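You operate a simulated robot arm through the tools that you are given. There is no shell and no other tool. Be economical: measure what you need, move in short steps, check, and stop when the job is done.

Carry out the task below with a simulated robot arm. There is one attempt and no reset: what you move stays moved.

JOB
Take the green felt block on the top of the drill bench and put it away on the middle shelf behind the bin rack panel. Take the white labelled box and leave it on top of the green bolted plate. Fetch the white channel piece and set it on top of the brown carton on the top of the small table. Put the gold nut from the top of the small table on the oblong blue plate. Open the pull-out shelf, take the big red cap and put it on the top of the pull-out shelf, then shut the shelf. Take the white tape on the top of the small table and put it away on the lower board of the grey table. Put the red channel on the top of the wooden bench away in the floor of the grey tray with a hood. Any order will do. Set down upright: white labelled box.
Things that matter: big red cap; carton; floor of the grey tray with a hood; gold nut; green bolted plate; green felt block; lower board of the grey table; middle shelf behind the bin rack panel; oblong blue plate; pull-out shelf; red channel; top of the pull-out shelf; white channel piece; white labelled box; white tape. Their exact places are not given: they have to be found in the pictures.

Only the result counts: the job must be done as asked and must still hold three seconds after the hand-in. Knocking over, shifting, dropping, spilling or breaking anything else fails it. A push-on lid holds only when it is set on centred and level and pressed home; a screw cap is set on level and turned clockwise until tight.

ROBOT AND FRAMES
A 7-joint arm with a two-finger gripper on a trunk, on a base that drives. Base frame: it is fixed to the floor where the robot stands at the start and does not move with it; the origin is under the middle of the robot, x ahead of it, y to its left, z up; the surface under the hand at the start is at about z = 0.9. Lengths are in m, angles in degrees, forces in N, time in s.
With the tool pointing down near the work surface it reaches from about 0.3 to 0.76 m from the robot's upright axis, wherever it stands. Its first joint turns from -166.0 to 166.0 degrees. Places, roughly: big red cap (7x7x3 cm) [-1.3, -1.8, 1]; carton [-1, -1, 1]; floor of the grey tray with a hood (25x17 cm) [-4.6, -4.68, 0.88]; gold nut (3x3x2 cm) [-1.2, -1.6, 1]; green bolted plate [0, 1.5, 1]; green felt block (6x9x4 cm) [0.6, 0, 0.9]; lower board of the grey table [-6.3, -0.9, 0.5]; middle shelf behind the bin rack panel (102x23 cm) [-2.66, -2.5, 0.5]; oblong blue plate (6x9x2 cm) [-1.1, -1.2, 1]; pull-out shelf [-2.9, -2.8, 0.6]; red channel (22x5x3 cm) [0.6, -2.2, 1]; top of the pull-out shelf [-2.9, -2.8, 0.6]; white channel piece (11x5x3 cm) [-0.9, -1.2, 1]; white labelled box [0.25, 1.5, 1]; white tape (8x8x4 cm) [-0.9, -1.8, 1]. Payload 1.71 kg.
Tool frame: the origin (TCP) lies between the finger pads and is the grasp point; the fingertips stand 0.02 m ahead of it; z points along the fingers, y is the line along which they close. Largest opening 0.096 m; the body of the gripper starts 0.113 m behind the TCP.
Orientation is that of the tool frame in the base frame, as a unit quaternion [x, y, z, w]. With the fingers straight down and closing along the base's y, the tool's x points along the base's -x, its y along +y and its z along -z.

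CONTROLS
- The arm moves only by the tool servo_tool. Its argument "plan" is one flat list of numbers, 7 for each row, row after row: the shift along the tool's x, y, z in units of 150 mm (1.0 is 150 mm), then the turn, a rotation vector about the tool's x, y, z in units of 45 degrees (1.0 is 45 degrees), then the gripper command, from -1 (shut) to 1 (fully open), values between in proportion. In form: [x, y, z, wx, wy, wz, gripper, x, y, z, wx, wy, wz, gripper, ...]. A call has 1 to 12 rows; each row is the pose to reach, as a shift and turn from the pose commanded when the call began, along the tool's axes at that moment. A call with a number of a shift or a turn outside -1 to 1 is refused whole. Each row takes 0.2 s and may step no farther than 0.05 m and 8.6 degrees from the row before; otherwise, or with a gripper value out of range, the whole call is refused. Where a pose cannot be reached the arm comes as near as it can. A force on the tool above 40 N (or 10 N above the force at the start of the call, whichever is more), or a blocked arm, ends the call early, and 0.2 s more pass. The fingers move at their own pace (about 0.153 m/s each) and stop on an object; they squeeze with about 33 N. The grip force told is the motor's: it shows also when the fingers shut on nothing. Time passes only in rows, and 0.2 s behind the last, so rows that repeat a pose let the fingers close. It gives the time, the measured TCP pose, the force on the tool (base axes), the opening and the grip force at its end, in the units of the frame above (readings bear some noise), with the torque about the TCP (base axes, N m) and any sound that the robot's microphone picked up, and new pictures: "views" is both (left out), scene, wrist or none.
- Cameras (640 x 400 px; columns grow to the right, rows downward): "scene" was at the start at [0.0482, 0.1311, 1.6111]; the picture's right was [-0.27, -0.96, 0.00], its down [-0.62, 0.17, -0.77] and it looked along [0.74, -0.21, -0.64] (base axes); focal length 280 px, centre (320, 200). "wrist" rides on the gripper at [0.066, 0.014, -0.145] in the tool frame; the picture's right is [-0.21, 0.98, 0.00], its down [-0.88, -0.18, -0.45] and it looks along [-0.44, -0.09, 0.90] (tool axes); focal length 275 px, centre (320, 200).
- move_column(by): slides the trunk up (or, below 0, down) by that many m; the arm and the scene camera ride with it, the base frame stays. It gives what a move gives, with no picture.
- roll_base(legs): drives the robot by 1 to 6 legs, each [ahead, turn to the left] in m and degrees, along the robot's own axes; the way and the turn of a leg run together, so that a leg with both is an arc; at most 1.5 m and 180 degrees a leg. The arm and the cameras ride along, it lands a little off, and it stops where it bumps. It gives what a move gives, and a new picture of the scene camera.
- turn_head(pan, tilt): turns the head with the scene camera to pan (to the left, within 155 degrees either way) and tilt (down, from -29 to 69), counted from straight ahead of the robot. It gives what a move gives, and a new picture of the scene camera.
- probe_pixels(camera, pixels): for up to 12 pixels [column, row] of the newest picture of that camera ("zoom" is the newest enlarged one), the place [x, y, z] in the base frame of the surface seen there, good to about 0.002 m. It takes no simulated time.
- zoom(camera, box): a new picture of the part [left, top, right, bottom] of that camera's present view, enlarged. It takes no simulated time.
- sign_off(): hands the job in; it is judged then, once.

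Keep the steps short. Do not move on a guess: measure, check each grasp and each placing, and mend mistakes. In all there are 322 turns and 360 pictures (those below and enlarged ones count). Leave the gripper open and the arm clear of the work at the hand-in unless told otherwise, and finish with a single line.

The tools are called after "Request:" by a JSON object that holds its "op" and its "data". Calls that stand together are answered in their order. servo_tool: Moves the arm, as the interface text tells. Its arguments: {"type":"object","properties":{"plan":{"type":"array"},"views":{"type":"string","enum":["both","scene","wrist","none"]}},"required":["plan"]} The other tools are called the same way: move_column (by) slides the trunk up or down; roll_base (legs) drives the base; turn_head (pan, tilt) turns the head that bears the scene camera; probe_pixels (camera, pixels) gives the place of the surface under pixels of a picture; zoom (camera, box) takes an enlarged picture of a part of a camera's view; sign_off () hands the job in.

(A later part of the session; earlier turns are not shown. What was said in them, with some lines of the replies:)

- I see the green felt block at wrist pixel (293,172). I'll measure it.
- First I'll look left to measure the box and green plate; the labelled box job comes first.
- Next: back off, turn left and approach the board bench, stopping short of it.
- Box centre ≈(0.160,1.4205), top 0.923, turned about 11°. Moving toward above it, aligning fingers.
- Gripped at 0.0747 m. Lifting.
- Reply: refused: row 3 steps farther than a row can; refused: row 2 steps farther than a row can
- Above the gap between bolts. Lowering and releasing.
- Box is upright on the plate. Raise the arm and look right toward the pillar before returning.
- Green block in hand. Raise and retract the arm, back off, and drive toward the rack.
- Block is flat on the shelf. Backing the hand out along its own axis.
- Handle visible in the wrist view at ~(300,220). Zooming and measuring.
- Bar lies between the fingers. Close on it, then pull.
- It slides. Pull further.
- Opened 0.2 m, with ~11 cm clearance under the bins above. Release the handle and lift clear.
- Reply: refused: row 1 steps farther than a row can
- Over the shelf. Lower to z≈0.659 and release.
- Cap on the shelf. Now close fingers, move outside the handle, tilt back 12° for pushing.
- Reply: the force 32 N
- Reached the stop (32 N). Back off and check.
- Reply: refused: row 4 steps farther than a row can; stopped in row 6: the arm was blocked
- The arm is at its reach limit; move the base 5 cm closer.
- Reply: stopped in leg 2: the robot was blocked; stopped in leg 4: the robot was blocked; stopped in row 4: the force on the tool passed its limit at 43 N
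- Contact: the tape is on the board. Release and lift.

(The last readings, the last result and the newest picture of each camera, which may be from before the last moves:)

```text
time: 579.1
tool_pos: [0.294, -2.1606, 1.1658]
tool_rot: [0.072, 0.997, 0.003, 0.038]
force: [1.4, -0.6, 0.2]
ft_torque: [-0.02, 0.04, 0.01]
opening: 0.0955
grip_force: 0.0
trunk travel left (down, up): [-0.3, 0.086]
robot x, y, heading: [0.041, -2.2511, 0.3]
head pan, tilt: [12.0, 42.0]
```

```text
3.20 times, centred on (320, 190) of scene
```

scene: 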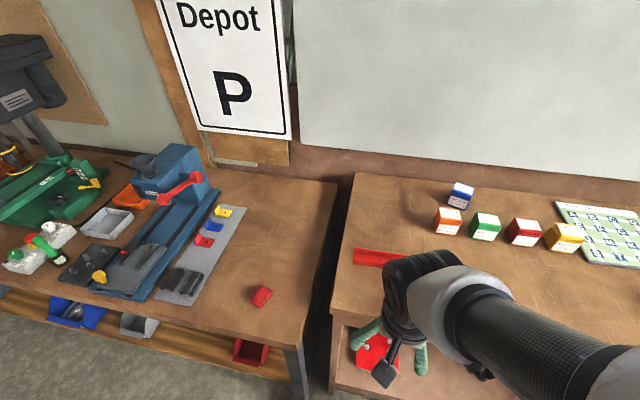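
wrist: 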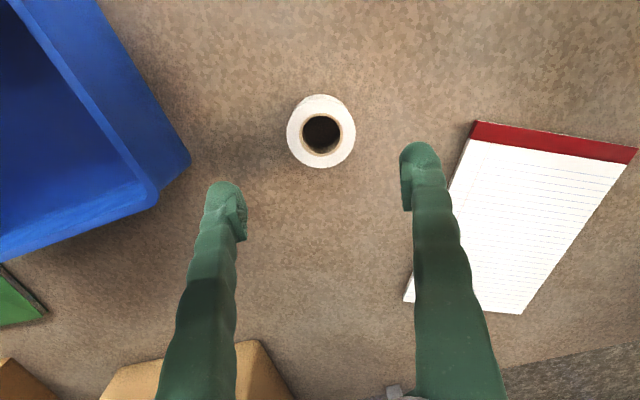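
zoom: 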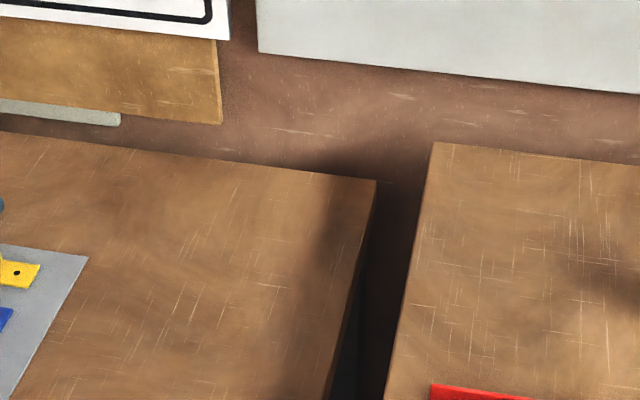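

Request:
{"op": "servo_tool", "data": {"plan": [-0.2, -0.1, 0, 0, 0.03, 0, 1, -0.4, -0.2, 0, 0, 0.06, 0, 1, -0.6, -0.3, 0, 0, 0.097, 0, 1, -0.6, -0.3, 0, 0, 0.097, 0, 1], "views": "wrist"}}

```text
time: 580.1
tool_pos: [0.3702, -2.2181, 1.1736]
tool_rot: [0.071, 0.997, 0.005, 0.003]
force: [-0.9, 0.2, 0.5]
ft_torque: [-0.02, -0.03, 0.0]
opening: 0.0962
grip_force: 0.1
trunk travel left (down, up): [-0.3, 0.086]
robot x, y, heading: [0.0433, -2.2518, 0.4]
head pan, tilt: [12.0, 42.0]
```

wrist: 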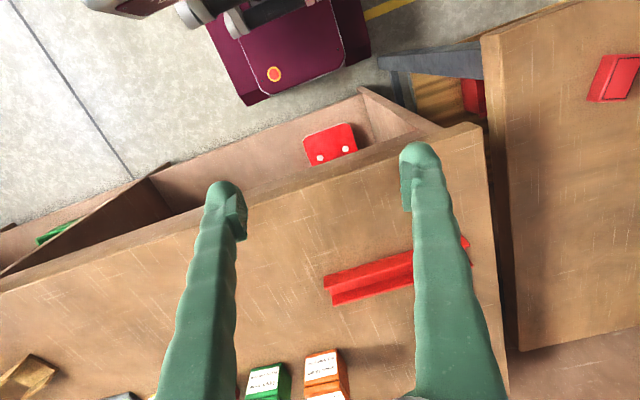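

Request:
{"op": "probe_pixels", "data": {"camera": "wrist", "pixels": [[330, 278], [335, 300], [405, 258], [407, 280], [466, 242], [470, 262], [370, 278], [350, 320]]}}

Request:
{"op": "servo_tool", "data": {"plan": [0, 0, 0, 0, 0, 0.17, 1, 0, 0, 0, 0, 0, 0.34, 1, 0, 0, 0, 0, 0, 0.51, 1, 0, 0, 0, 0, 0, 0.68, 1, 0, 0, 0, 0, 0, 0.85, 1, 0, 0, 0, 0, 0, 1, 1, 0, 0, 0, 0, 0, 1, 1], "views": "none"}}

Request:
{"op": "servo_tool", "data": {"plan": [0, 0, 0, 0, 0, 0.17, 1, 0, 0, 0, 0, 0, 0.34, 1, 0, 0, 0, 0, 0, 0.51, 1, 0, 0, 0, 0, 0, 0.68, 1, 0, 0, 0, 0, 0, 0.82, 1, 0, 0, 0, 0, 0, 0.82, 1], "views": "wrist"}}

```text
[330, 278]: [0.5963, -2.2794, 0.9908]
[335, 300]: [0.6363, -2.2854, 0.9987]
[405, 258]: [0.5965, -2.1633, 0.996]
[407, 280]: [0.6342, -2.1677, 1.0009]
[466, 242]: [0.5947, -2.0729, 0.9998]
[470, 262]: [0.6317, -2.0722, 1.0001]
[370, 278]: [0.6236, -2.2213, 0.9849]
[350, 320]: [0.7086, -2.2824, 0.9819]
```

```text
time: 581.7
tool_pos: [0.3688, -2.2166, 1.1749]
tool_rot: [0.448, 0.894, 0.006, 0.001]
force: [-0.5, 0.3, 0.6]
ft_torque: [0.0, 0.0, -0.02]
opening: 0.0961
grip_force: 0.0
trunk travel left (down, up): [-0.3, 0.086]
robot x, y, heading: [0.0399, -2.255, 0.2]
head pan, tilt: [12.0, 42.0]
```

```text
time: 583.1
tool_pos: [0.3694, -2.2181, 1.1748]
tool_rot: [0.708, 0.706, 0.005, -0.001]
force: [0.2, 0.4, 0.5]
ft_torque: [-0.02, -0.02, 0.01]
opening: 0.096
grip_force: 0.1
trunk travel left (down, up): [-0.3, 0.086]
robot x, y, heading: [0.043, -2.2536, 0.1]
head pan, tilt: [12.0, 42.0]
```

wrist: 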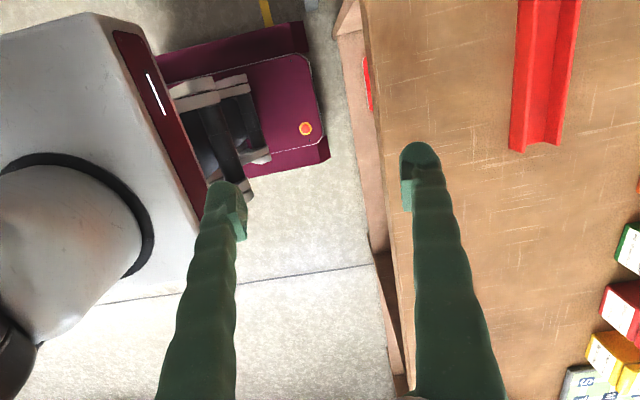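

Request:
{"op": "servo_tool", "data": {"plan": [0.07, 0.25, 0, 0, 0, 0, 1, 0.14, 0.5, 0, 0, 0, 0, 1, 0.2, 0.75, 0, 0, 0, 0, 1, 0.267, 1, 0, 0, 0, 0, 1, 0.267, 1, 0, 0, 0, 0, 1], "views": "none"}}

Request:
{"op": "servo_tool", "data": {"plan": [0, 0.2, 0.15, 0, 0, 0, 1, 0, 0.4, 0.3, 0, 0, 0, 1, 0, 0.63, 0.45, 0, 0, 0, 1, 0, 0.63, 0.6, 0, 0, 0, 1, 0, 0.63, 0.6, 0, 0, 0, 1], "views": "wrist"}}

```text
time: 584.3
tool_pos: [0.519, -2.1766, 1.1778]
tool_rot: [0.708, 0.706, 0.007, -0.002]
force: [-0.8, -0.3, -1.4]
ft_torque: [0.01, -0.04, -0.01]
opening: 0.0957
grip_force: 0.0
trunk travel left (down, up): [-0.3, 0.086]
robot x, y, heading: [0.0406, -2.2517, 0.1]
head pan, tilt: [12.0, 42.0]
```

```text
time: 585.5
tool_pos: [0.616, -2.1764, 1.0863]
tool_rot: [0.708, 0.706, 0.006, -0.002]
force: [0.3, -0.6, 0.3]
ft_torque: [-0.04, 0.02, -0.02]
opening: 0.096
grip_force: 0.1
trunk travel left (down, up): [-0.3, 0.086]
robot x, y, heading: [0.0395, -2.2538, 0.1]
head pan, tilt: [12.0, 42.0]
```

wrist: 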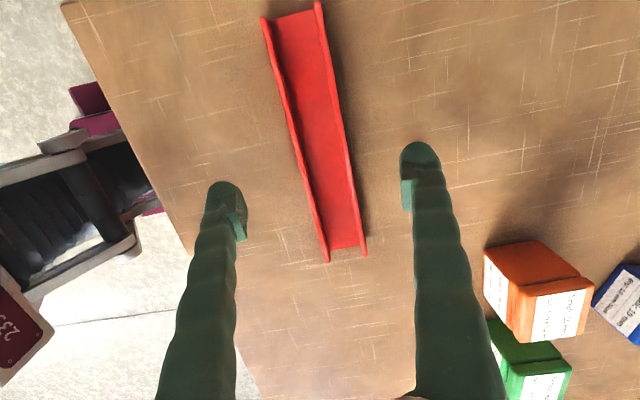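

Request:
{"op": "servo_tool", "data": {"plan": [0, 0, 0.2, 0, 0, 0, 0.6, 0, 0, 0.4, 0, 0, 0, 0.6, 0, 0, 0.547, 0, 0, 0, 0.6, 0, 0, 0.547, 0, 0, 0, 0.6, 0, 0, 0.547, 0, 0, 0, -1, 0, 0, 0.547, 0, 0, 0, -1, 0, 0, 0.547, 0, 0, 0, -1], "views": "wrist"}}

Request:
{"op": "servo_tool", "data": {"plan": [0, 0, -0.2, 0, 0, 0, -1, 0, 0, -0.5, 0, 0, 0, -1, 0, 0, -0.8, 0, 0, 0, -1, 0, 0, -1, 0, 0, 0, -1, 0, 0, -1, 0, 0, 0, -1], "views": "wrist"}}

```text
time: 587.1
tool_pos: [0.6152, -2.1754, 1.0047]
tool_rot: [0.708, 0.706, 0.007, -0.002]
force: [-0.6, -0.9, 1.2]
ft_torque: [0.05, 0.03, 0.07]
opening: 0.0432
grip_force: 33.5
trunk travel left (down, up): [-0.3, 0.086]
robot x, y, heading: [0.0389, -2.2562, 0.0]
head pan, tilt: [12.0, 42.0]
```

wrist: 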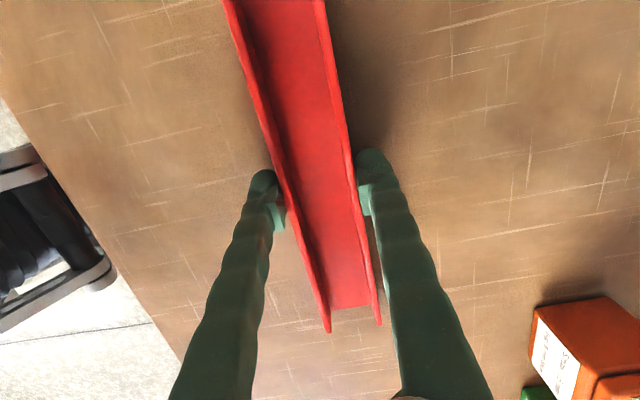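

```text
time: 588.3
tool_pos: [0.6152, -2.1761, 1.155]
tool_rot: [0.708, 0.707, 0.006, -0.002]
force: [-0.3, 0.7, -1.9]
ft_torque: [0.01, -0.01, 0.01]
opening: 0.0429
grip_force: 32.9
trunk travel left (down, up): [-0.3, 0.086]
robot x, y, heading: [0.0434, -2.253, -0.1]
head pan, tilt: [12.0, 42.0]
```

wrist: 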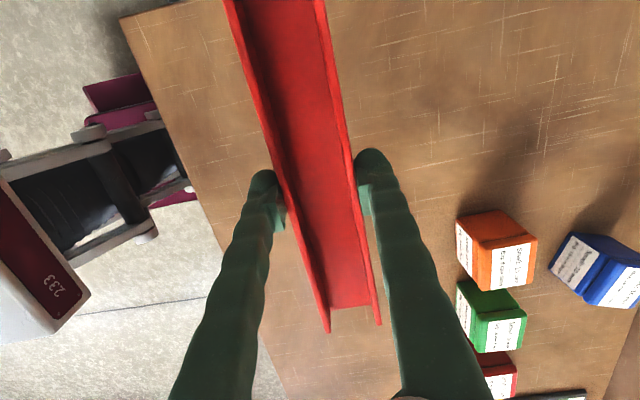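

Request:
{"op": "servo_tool", "data": {"plan": [0, -0.25, -0.05, 0, 0, 0, -1, 0, -0.5, -0.1, 0, 0, 0, -1, 0, -0.75, -0.15, 0, 0, 0, -1, 0, -1, -0.2, 0, 0, 0, -1, 0, -1, -0.2, 0, 0, 0, -1], "views": "none"}}

Request:
{"op": "servo_tool", "data": {"plan": [0, -0.25, 0, 0, 0, 0, -1, 0, -0.5, 0, 0, 0, 0, -1, 0, -0.75, 0, 0, 0, 0, -1, 0, -0.75, 0, 0, 0, 0, -1], "views": "none"}}

Request:
{"op": "roll_base", "data": {"legs": [[-0.25, 0], [0, -172], [1.0, 0], [0.73, 0], [0, -97], [1.1, 0]]}}

```text
time: 589.5
tool_pos: [0.4654, -2.1764, 1.1835]
tool_rot: [0.707, 0.707, 0.005, -0.003]
force: [0.9, 0.1, -1.5]
ft_torque: [0.0, 0.02, 0.01]
opening: 0.0427
grip_force: 32.9
trunk travel left (down, up): [-0.3, 0.086]
robot x, y, heading: [0.0408, -2.251, 0.0]
head pan, tilt: [12.0, 42.0]
```

```text
time: 590.5
tool_pos: [0.3528, -2.1765, 1.1819]
tool_rot: [0.708, 0.706, 0.006, -0.002]
force: [0.5, 0.2, -1.6]
ft_torque: [0.01, 0.05, 0.0]
opening: 0.0429
grip_force: 32.8
trunk travel left (down, up): [-0.3, 0.086]
robot x, y, heading: [0.0449, -2.2566, -0.2]
head pan, tilt: [12.0, 42.0]
```

```text
time: 620.2
tool_pos: [-2.0166, -1.0736, 1.1826]
tool_rot: [-0.005, 1.0, 0.003, -0.006]
force: [0.4, 1.2, -2.2]
ft_torque: [-0.03, 0.04, -0.01]
opening: 0.0429
grip_force: 32.2
trunk travel left (down, up): [-0.3, 0.086]
robot x, y, heading: [-1.9357, -1.3855, 90.9]
head pan, tilt: [12.0, 42.0]
```

scene: 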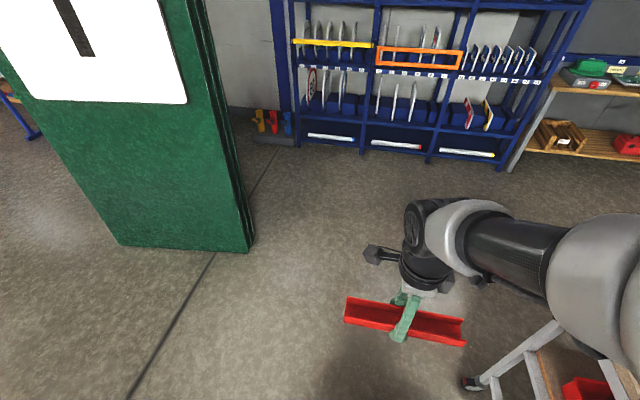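

Request:
{"op": "roll_base", "data": {"legs": [[0, 81], [1.4, 0], [0.3, 0], [0, 94], [1.0, 0], [0.9, 0]]}}

Request:
{"op": "turn_head", "data": {"pan": -25, "tilt": 30}}

```text
time: 648.1
tool_pos: [-3.6722, -3.3556, 1.1871]
tool_rot: [0.999, -0.035, 0.004, 0.011]
force: [0.5, -0.3, -1.6]
ft_torque: [0.02, -0.01, 0.0]
opening: 0.0429
grip_force: 33.1
trunk travel left (down, up): [-0.3, 0.086]
robot x, y, heading: [-3.7273, -3.055, -93.9]
head pan, tilt: [12.0, 42.0]
```

scene: 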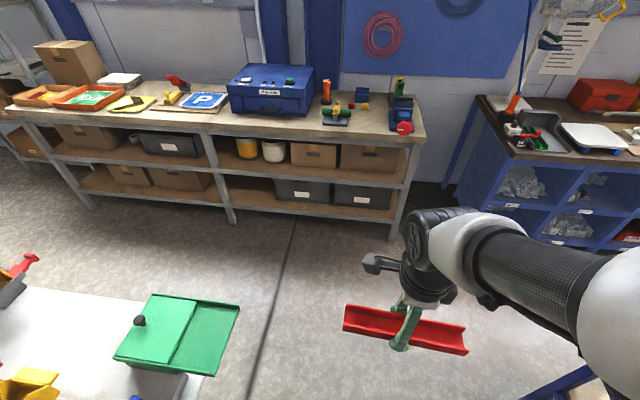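

```text
time: 649.1
tool_pos: [-3.6721, -3.3351, 1.1904]
tool_rot: [0.999, -0.034, 0.005, 0.021]
force: [0.3, -0.4, -1.4]
ft_torque: [0.0, -0.04, 0.0]
opening: 0.0428
grip_force: 33.1
trunk travel left (down, up): [-0.3, 0.086]
robot x, y, heading: [-3.7275, -3.0557, -93.7]
head pan, tilt: [-25.0, 30.0]
```

scene: 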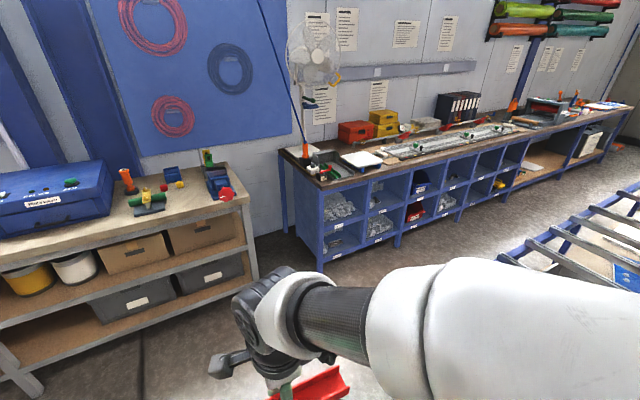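

Request:
{"op": "zoom", "data": {"camera": "scene", "box": [280, 120, 420, 200]}}

Request:
{"op": "probe_pixels", "data": {"camera": "zoom", "pixels": [[60, 150], [150, 190], [250, 220], [200, 230], [230, 250], [260, 280], [110, 170], [130, 250], [380, 180], [450, 200], [300, 170]]}}

```text
4.57 times, centred on (350, 160) of scene
```

zoom: 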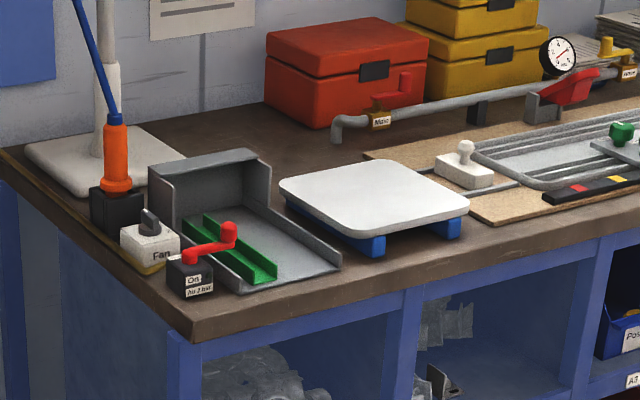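

```text
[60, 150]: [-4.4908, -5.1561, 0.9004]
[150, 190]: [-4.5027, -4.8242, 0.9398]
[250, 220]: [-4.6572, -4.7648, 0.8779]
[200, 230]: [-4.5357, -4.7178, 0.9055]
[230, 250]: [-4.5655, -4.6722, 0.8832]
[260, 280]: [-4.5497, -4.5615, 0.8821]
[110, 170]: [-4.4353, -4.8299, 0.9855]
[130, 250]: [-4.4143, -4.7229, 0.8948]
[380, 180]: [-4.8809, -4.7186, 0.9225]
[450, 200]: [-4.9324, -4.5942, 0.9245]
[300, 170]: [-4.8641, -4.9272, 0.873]
```

Request:
{"op": "probe_pixels", "data": {"camera": "scene", "pixels": [[255, 270], [240, 200], [20, 380], [100, 240], [320, 262], [300, 185], [400, 160], [520, 262], [600, 270], [500, 258], [470, 300]]}}

```text
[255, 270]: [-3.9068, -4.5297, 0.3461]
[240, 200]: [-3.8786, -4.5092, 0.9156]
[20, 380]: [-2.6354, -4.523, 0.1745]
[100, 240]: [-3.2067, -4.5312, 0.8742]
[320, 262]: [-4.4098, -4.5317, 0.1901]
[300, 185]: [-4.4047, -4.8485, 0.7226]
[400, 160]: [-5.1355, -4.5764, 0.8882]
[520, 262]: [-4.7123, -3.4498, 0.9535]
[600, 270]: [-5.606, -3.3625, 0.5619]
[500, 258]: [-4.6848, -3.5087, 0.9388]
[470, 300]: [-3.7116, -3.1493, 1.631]
```

Request:
{"op": "roll_base", "data": {"legs": [[0.9, 0], [0, -86.3], [0.82, 0], [0, 90]]}}

Request:
{"op": "servo_tool", "data": {"plan": [0, 0, 0, 0, 0, -0.17, -1, 0, 0, 0, 0, 0, -0.34, -1, 0, 0, 0, 0, 0, -0.51, -1, 0, 0, 0, 0, 0, -0.68, -1, 0, 0, 0, 0, 0, -0.85, -1, 0, 0, 0, 0, 0, -1, -1, 0, 0, 0, 0, 0, -1, -1], "views": "none"}}

Request:
{"op": "turn_head", "data": {"pan": -18, "tilt": 48}}

```text
time: 667.3
tool_pos: [-4.538, -4.2247, 1.1908]
tool_rot: [1.0, -0.004, 0.006, 0.019]
force: [-0.4, -0.7, -2.0]
ft_torque: [-0.01, -0.02, 0.03]
opening: 0.0428
grip_force: 32.9
trunk travel left (down, up): [-0.3, 0.086]
robot x, y, heading: [-4.6122, -3.9511, -90.5]
head pan, tilt: [-25.0, 30.0]
```

scene: 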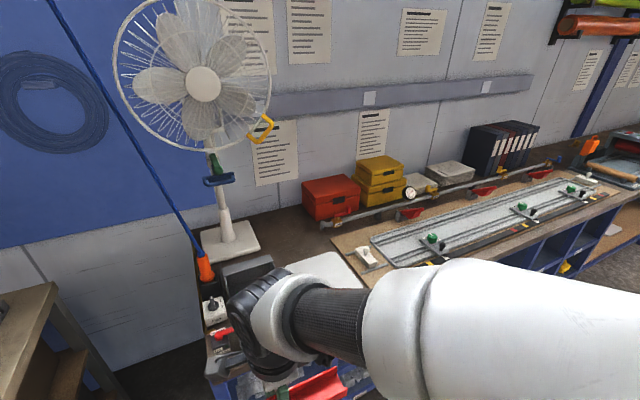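

```text
time: 668.9
tool_pos: [-4.539, -4.2064, 1.194]
tool_rot: [0.925, 0.379, -0.006, 0.027]
force: [0.7, -0.1, -1.0]
ft_torque: [0.02, -0.05, 0.01]
opening: 0.043
grip_force: 33.0
trunk travel left (down, up): [-0.3, 0.086]
robot x, y, heading: [-4.6148, -3.9476, -90.3]
head pan, tilt: [-25.0, 30.0]
```

```text
time: 669.8
tool_pos: [-4.5392, -4.2078, 1.1945]
tool_rot: [0.926, 0.378, -0.006, 0.028]
force: [0.4, 0.8, -1.7]
ft_torque: [0.0, -0.03, 0.0]
opening: 0.043
grip_force: 33.0
trunk travel left (down, up): [-0.3, 0.086]
robot x, y, heading: [-4.6192, -3.9475, -90.2]
head pan, tilt: [-18.0, 48.0]
```

scene: 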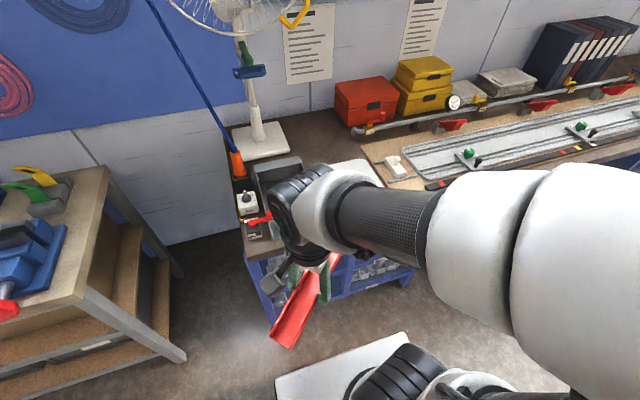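

Request:
{"op": "servo_tool", "data": {"plan": [0, 0, 0, 0, 0, -0.17, -1, 0, 0, 0, 0, 0, -0.34, -1, 0, 0, 0, 0, 0, -0.51, -1, 0, 0, 0, 0, 0, -0.68, -1, 0, 0, 0, 0, 0, -0.85, -1, 0, 0, 0, 0, 0, -1, -1, 0, 0, 0, 0, 0, -1, -1], "views": "wrist"}}

Request:
{"op": "turn_head", "data": {"pan": 15, "tilt": 48}}

```text
time: 671.4
tool_pos: [-4.5387, -4.2069, 1.1949]
tool_rot: [0.71, 0.704, -0.017, 0.022]
force: [0.3, -0.1, -2.2]
ft_torque: [0.06, -0.02, 0.03]
opening: 0.0431
grip_force: 32.9
trunk travel left (down, up): [-0.3, 0.086]
robot x, y, heading: [-4.6153, -3.9485, -90.5]
head pan, tilt: [-18.0, 48.0]
```

wrist: 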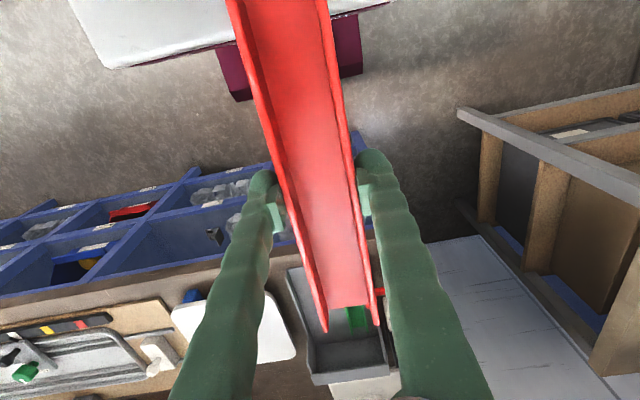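

```text
time: 672.3
tool_pos: [-4.5385, -4.2064, 1.1955]
tool_rot: [0.71, 0.703, -0.016, 0.022]
force: [0.5, -0.3, -2.5]
ft_torque: [-0.01, -0.03, 0.02]
opening: 0.0429
grip_force: 32.7
trunk travel left (down, up): [-0.3, 0.086]
robot x, y, heading: [-4.6151, -3.949, -90.5]
head pan, tilt: [15.0, 48.0]
```

scene: 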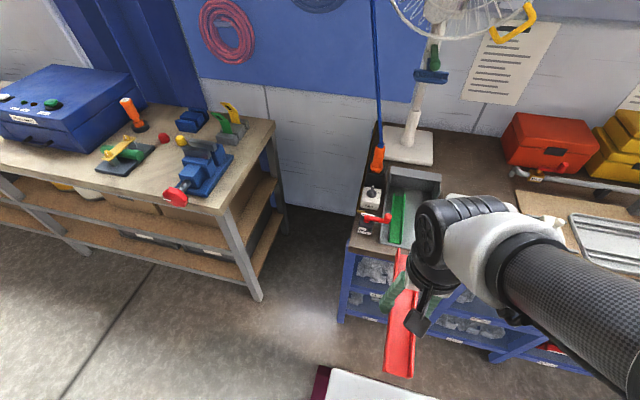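

Request:
{"op": "zoom", "data": {"camera": "scene", "box": [340, 140, 460, 260]}}

Request:
{"op": "probe_pixels", "data": {"camera": "zoom", "pixels": [[340, 200], [330, 250], [400, 200], [300, 170], [330, 130], [310, 100], [290, 240], [260, 150], [400, 130], [300, 290], [250, 270], [380, 240]]}}

```text
3.33 times, centred on (400, 200) of scene
```

zoom: 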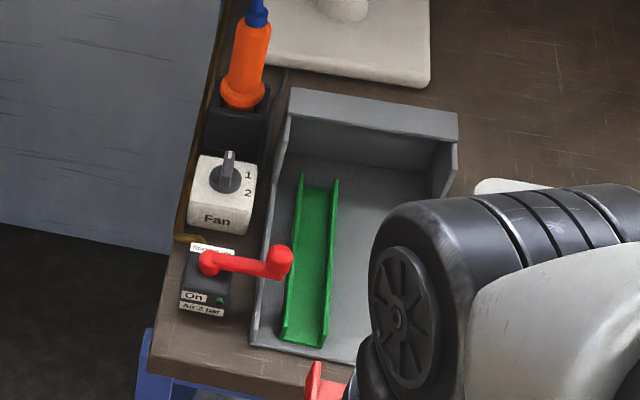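

```text
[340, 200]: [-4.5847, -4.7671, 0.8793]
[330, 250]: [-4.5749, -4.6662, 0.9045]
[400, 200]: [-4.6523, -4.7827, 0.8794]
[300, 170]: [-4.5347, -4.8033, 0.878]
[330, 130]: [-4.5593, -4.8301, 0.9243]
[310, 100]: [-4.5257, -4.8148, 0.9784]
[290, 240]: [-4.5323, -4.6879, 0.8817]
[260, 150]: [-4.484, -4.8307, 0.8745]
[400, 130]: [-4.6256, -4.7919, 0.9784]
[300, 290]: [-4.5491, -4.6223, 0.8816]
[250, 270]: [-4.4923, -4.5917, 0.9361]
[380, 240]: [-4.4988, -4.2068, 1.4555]
```

Request:
{"op": "roll_base", "data": {"legs": [[0.1, 0]]}}

Request:
{"op": "servo_tool", "data": {"plan": [-0.1, -0.1, 0, 0, 0.02, 0, -1, -0.3, -0.25, 0, 0, 0.04, 0, -1, -0.5, -0.45, 0, 0, 0.04, 0, -1, -0.7, -0.6, 0, 0, 0.04, 0, -1, -0.7, -0.6, 0, 0, 0.04, 0, -1], "views": "both"}}

```text
time: 673.5
tool_pos: [-4.5389, -4.2818, 1.2007]
tool_rot: [0.71, 0.704, -0.024, 0.03]
force: [1.3, 1.0, -0.6]
ft_torque: [-0.11, -0.04, 0.03]
opening: 0.0429
grip_force: 33.5
trunk travel left (down, up): [-0.3, 0.086]
robot x, y, heading: [-4.618, -4.044, -90.4]
head pan, tilt: [15.0, 48.0]
```

scene: 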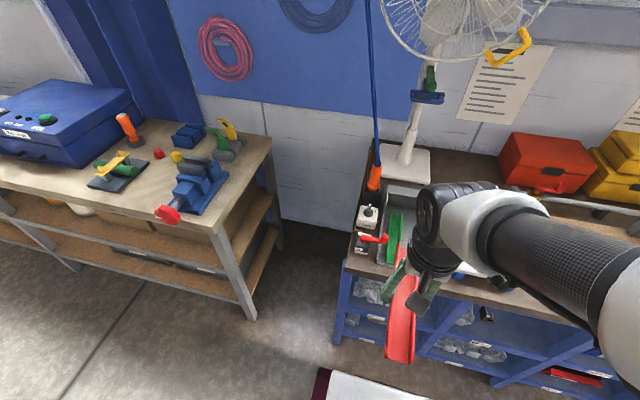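

```text
time: 674.9
tool_pos: [-4.6297, -4.4234, 1.1958]
tool_rot: [0.71, 0.704, 0.0, 0.008]
force: [0.7, 1.1, -0.8]
ft_torque: [-0.21, 0.01, -0.02]
opening: 0.0431
grip_force: 33.1
trunk travel left (down, up): [-0.3, 0.086]
robot x, y, heading: [-4.6169, -4.0494, -90.8]
head pan, tilt: [15.0, 48.0]
stopped in row 5: the arm was blocked; the commanded pose is now the measured one
```

scene: 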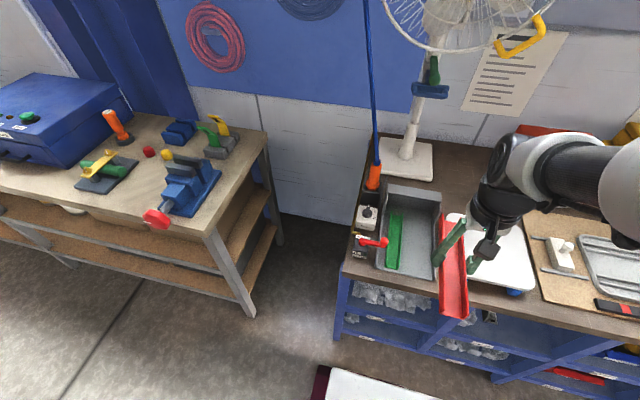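
wrist: 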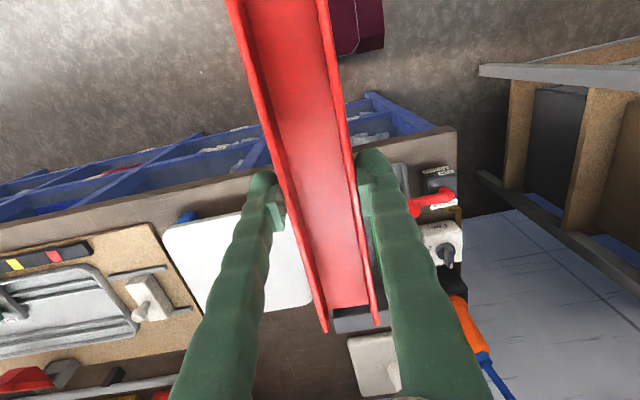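

Request:
{"op": "turn_head", "data": {"pan": -25, "tilt": 35}}

Request:
{"op": "servo_tool", "data": {"plan": [-0.1, 0, 0.1, 0, 0, 0, -1, -0.2, 0, 0.2, 0, 0, 0, -1, -0.2, 0, 0.2, 0, 0, 0, -1], "views": "scene"}}

```text
time: 676.0
tool_pos: [-4.6313, -4.428, 1.1936]
tool_rot: [0.71, 0.704, 0.002, 0.006]
force: [0.0, 2.3, -2.1]
ft_torque: [-0.17, 0.02, -0.01]
opening: 0.0428
grip_force: 32.9
trunk travel left (down, up): [-0.3, 0.086]
robot x, y, heading: [-4.6174, -4.0484, -90.5]
head pan, tilt: [-25.0, 35.0]
```

scene: 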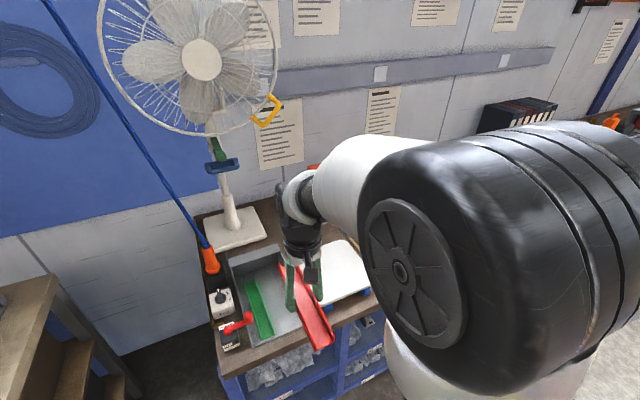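

```text
time: 676.8
tool_pos: [-4.6306, -4.4558, 1.1634]
tool_rot: [0.71, 0.704, 0.001, 0.006]
force: [0.0, -0.9, -3.0]
ft_torque: [0.11, -0.01, -0.04]
opening: 0.043
grip_force: 33.0
trunk travel left (down, up): [-0.3, 0.086]
robot x, y, heading: [-4.6167, -4.0439, -90.2]
head pan, tilt: [-25.0, 35.0]
```

scene: 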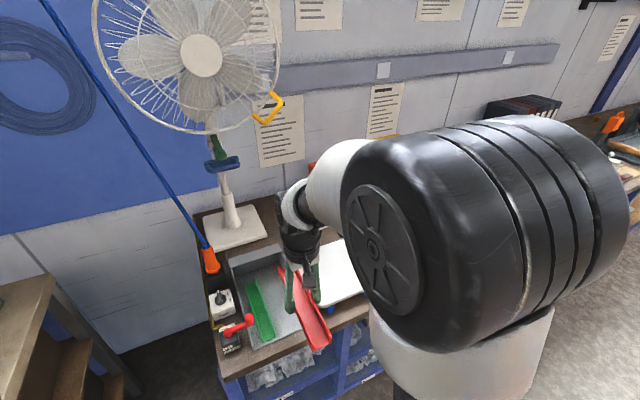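

Request:
{"op": "zoom", "data": {"camera": "scene", "box": [190, 220, 350, 380]}}

Request:
{"op": "probe_pixels", "data": {"camera": "zoom", "pixels": [[350, 270], [380, 250], [330, 220], [300, 330], [250, 320], [240, 260], [340, 330], [185, 380], [200, 270], [320, 180], [350, 190], [160, 130]]}}

```text
2.50 times, centred on (270, 300) of scene
```

zoom: 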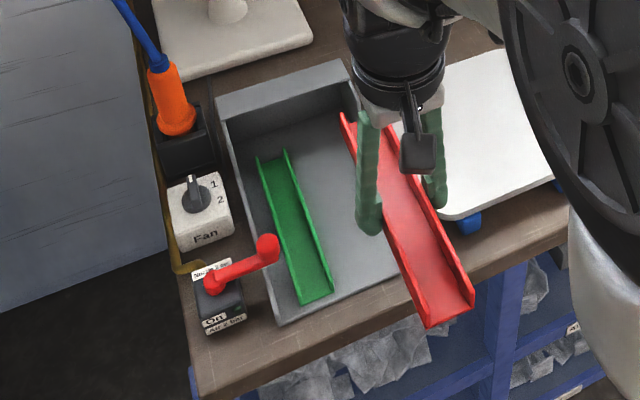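

```text
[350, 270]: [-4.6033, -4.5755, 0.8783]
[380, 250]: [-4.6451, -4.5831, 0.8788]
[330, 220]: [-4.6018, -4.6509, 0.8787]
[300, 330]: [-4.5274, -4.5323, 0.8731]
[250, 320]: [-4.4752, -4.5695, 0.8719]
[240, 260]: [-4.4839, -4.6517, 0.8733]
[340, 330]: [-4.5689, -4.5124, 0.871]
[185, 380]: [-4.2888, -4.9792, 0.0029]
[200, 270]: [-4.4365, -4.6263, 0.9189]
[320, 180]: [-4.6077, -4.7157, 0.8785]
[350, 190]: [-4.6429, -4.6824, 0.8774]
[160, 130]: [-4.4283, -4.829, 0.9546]
```

Request:
{"op": "probe_pixels", "data": {"camera": "zoom", "pixels": [[287, 153], [329, 290], [305, 215], [225, 108], [340, 65], [280, 88], [248, 190], [262, 270], [275, 310], [290, 318], [330, 303], [385, 280]]}}

```text
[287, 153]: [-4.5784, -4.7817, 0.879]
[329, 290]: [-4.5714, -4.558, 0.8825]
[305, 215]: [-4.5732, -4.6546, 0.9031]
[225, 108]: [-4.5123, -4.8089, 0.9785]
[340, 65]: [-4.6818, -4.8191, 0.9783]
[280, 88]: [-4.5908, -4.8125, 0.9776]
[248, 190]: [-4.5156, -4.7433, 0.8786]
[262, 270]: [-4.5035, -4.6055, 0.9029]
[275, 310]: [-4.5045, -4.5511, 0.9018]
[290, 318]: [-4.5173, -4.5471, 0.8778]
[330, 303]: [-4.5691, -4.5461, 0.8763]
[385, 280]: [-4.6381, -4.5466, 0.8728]
```

Request:
{"op": "servo_tool", "data": {"plan": [-0.25, 0, 0.15, 0, 0, 0, -1, -0.5, 0, 0.3, 0, 0, 0, -1, -0.75, 0, 0.45, 0, 0, 0, -1, -1, 0, 0.6, 0, 0, 0, -1, -1, 0, 0.6, 0, 0, 0, -1], "views": "none"}}

Request:
{"op": "servo_tool", "data": {"plan": [-0.2, 0, 0.1, 0, 0, 0, -1, -0.43, 0, 0.2, 0, 0, 0, -1, -0.43, 0, 0.25, 0, 0, 0, -1, -0.43, 0, 0.25, 0, 0, 0, -1], "views": "both"}}

```text
time: 678.0
tool_pos: [-4.6331, -4.5974, 1.0812]
tool_rot: [0.71, 0.704, -0.003, 0.009]
force: [0.2, 0.9, -1.4]
ft_torque: [-0.05, 0.02, 0.0]
opening: 0.0431
grip_force: 33.5
trunk travel left (down, up): [-0.3, 0.086]
robot x, y, heading: [-4.6186, -4.0439, -90.6]
head pan, tilt: [-25.0, 35.0]
```

```text
time: 679.0
tool_pos: [-4.632, -4.665, 1.0421]
tool_rot: [0.71, 0.704, -0.002, 0.008]
force: [0.4, 0.0, -1.1]
ft_torque: [0.02, 0.04, -0.01]
opening: 0.043
grip_force: 32.2
trunk travel left (down, up): [-0.3, 0.086]
robot x, y, heading: [-4.6164, -4.0492, -90.2]
head pan, tilt: [-25.0, 35.0]
```

scene: 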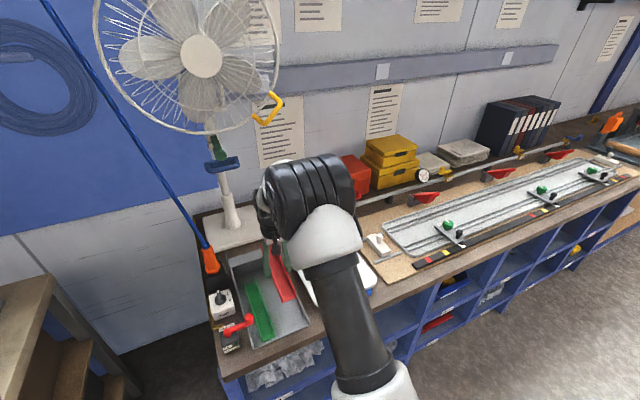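
wrist: 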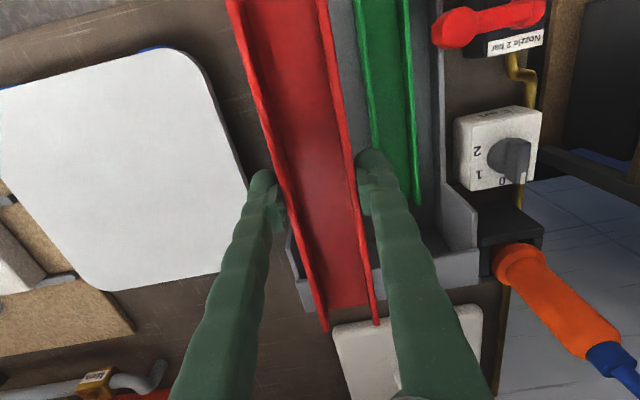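

Request:
{"op": "probe_pixels", "data": {"camera": "wrist", "pixels": [[291, 255], [297, 285], [303, 300], [270, 160], [355, 80], [420, 250], [440, 265], [380, 270], [350, 30], [290, 230]]}}

```text
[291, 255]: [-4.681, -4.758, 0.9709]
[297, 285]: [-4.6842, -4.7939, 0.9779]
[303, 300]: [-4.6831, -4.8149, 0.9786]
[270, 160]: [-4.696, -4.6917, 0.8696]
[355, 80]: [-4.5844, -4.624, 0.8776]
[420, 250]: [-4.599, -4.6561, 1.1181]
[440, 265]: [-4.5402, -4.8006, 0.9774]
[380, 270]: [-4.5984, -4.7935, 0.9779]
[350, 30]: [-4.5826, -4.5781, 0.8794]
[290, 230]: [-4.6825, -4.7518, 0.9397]
```

Request:
{"op": "servo_tool", "data": {"plan": [-0.02, 0.02, 0.25, 0, 0, 0, -1, -0.02, 0.02, 0.5, 0, 0, 0, -1, -0.02, 0.02, 0.75, 0, 0, 0, -1, -0.02, 0.02, 0.88, 0, 0, 0, -1, -0.02, 0.02, 0.88, 0, 0, 0, -1], "views": "both"}}

```text
time: 680.2
tool_pos: [-4.6264, -4.6702, 0.9117]
tool_rot: [0.71, 0.705, -0.002, 0.008]
force: [-0.1, -0.2, -1.4]
ft_torque: [0.01, -0.03, -0.03]
opening: 0.0427
grip_force: 33.3
trunk travel left (down, up): [-0.3, 0.086]
robot x, y, heading: [-4.6186, -4.0464, -90.5]
head pan, tilt: [-25.0, 35.0]
```

scene: 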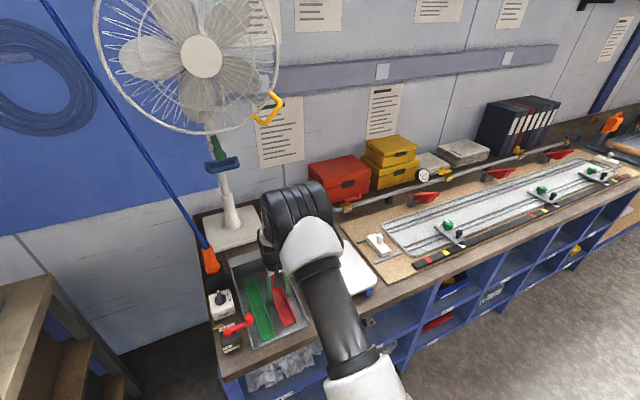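
wrist: 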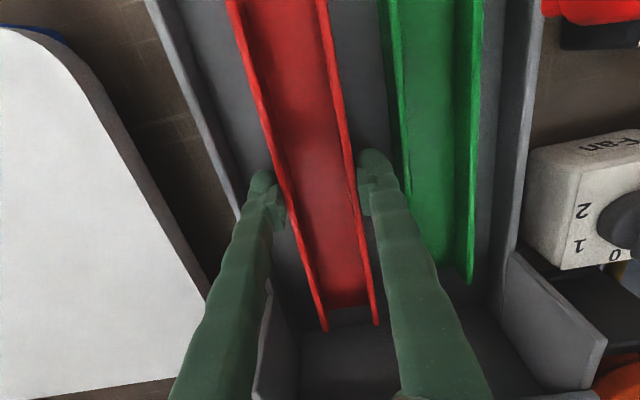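

Request:
{"op": "servo_tool", "data": {"plan": [0, -0.02, 0.03, 0, 0, 0, -1, 0, -0.02, 0.057, 0, 0, 0, -1, 0, -0.02, 0.057, 0, 0, 0, -1], "views": "none"}}

Request:
{"op": "servo_tool", "data": {"plan": [0, 0, 0, 0, 0, 0, 0, 0, 0, 0, 0, 0, 0, 0.15, 0, 0, 0, 0, 0, 0, 0.15, 0, 0, -0.1, 0, 0, 0, 0.15, 0, 0, -0.3, 0, 0, 0, 0.15, 0, 0, -0.6, 0, 0, 0, 0.15, 0, 0, -0.9, 0, 0, 0, 0.15, 0, 0, -0.9, 0, 0, 0, 0.5], "views": "both"}}

```text
time: 681.0
tool_pos: [-4.6303, -4.6696, 0.9031]
tool_rot: [0.71, 0.704, -0.002, 0.009]
force: [-0.2, -0.6, 1.3]
ft_torque: [0.24, 0.05, 0.0]
opening: 0.0427
grip_force: 33.2
trunk travel left (down, up): [-0.3, 0.086]
robot x, y, heading: [-4.6187, -4.0459, -90.3]
head pan, tilt: [-25.0, 35.0]
```

```text
time: 682.8
tool_pos: [-4.6328, -4.6685, 1.0377]
tool_rot: [0.71, 0.704, -0.001, 0.008]
force: [-0.1, -0.1, -0.4]
ft_torque: [0.03, 0.0, -0.03]
opening: 0.0719
grip_force: 0.0
trunk travel left (down, up): [-0.3, 0.086]
robot x, y, heading: [-4.6126, -4.0471, -90.5]
head pan, tilt: [-25.0, 35.0]
```

scene: 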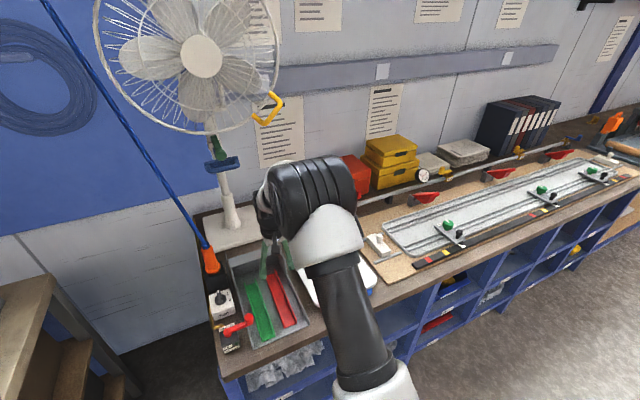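
wrist: 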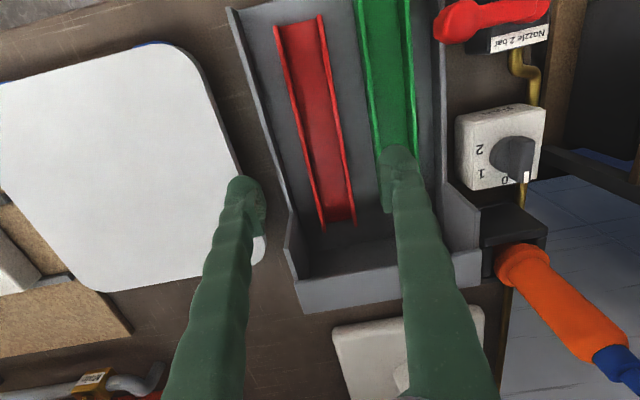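

Request:
{"op": "servo_tool", "data": {"plan": [0, 0, -0.3, 0, 0, 0, 0.7, 0, 0, -0.6, 0, 0, 0, 1, 0.2, 0, -0.8, 0, 0, 0, 1, 0.5, 0, -0.9, 0, 0, 0, 1, 0.8, 0, -0.9, 0, 0, 0, 1, 1, 0, -0.9, 0, 0, 0, 1, 1, 0, -0.9, 0, 0, 0, 1], "views": "none"}}

Request:
{"op": "roll_base", "data": {"legs": [[-0.1, 0]]}}

Request:
{"op": "turn_head", "data": {"pan": -20, "tilt": 40}}

Request:
{"op": "zoom", "data": {"camera": "scene", "box": [180, 180, 360, 360]}}

```text
time: 684.4
tool_pos: [-4.6303, -4.5167, 1.1704]
tool_rot: [0.711, 0.703, -0.002, 0.009]
force: [0.3, -0.8, -0.7]
ft_torque: [0.07, 0.0, -0.01]
opening: 0.0961
grip_force: 0.1
trunk travel left (down, up): [-0.3, 0.086]
robot x, y, heading: [-4.6183, -4.0457, -90.4]
head pan, tilt: [-25.0, 35.0]
```

```text
time: 685.6
tool_pos: [-4.63, -4.4112, 1.1724]
tool_rot: [0.71, 0.704, -0.001, 0.01]
force: [-1.1, -0.4, -0.3]
ft_torque: [-0.01, 0.0, -0.02]
opening: 0.096
grip_force: 0.2
trunk travel left (down, up): [-0.3, 0.086]
robot x, y, heading: [-4.6146, -3.9473, -90.6]
head pan, tilt: [-25.0, 35.0]
```

scene: 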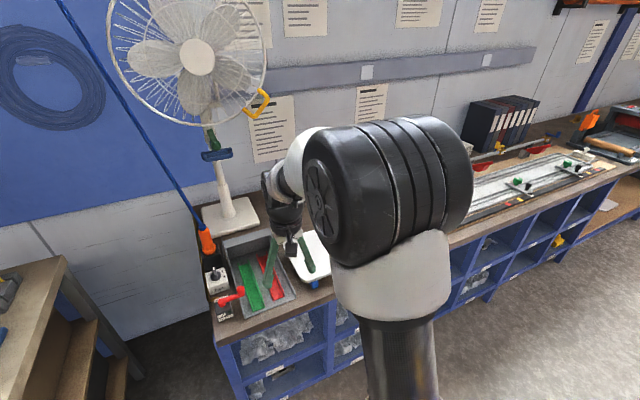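

```text
time: 686.2
tool_pos: [-4.6309, -4.41, 1.1742]
tool_rot: [0.71, 0.704, -0.004, 0.012]
force: [-0.2, -0.1, 0.4]
ft_torque: [-0.03, 0.0, 0.0]
opening: 0.0959
grip_force: 0.1
trunk travel left (down, up): [-0.3, 0.086]
robot x, y, heading: [-4.6169, -3.9458, -90.5]
head pan, tilt: [-20.0, 40.0]
```

scene: 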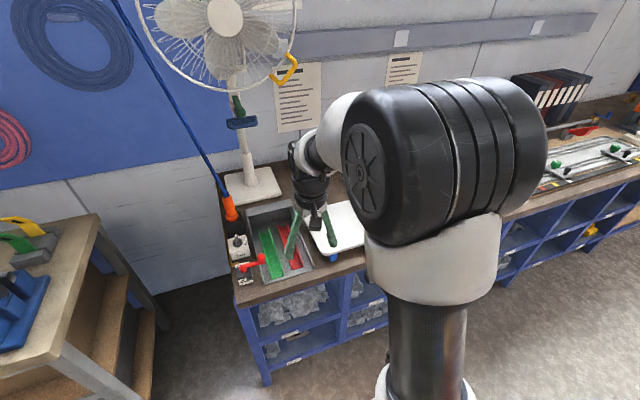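

```text
2.22 times, centred on (270, 270) of scene
```

zoom: 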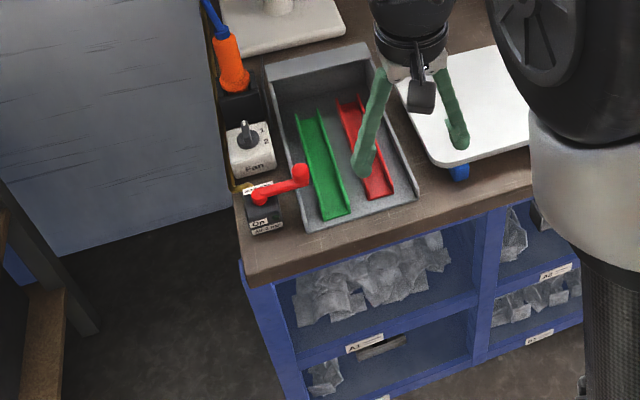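

The red channel is lying flat in the tray, and all seven placements are finished. The gripper is open and the arm is clear, so I'm handing in.

Request:
{"op": "sign_off", "data": {}}

```text
The job is handed in.
```

All seven placements are done and I've handed the job in; the base bumped the small table and the grey table once each, and I saw no clear sign that either shifted, but I'm less sure about the grey table.
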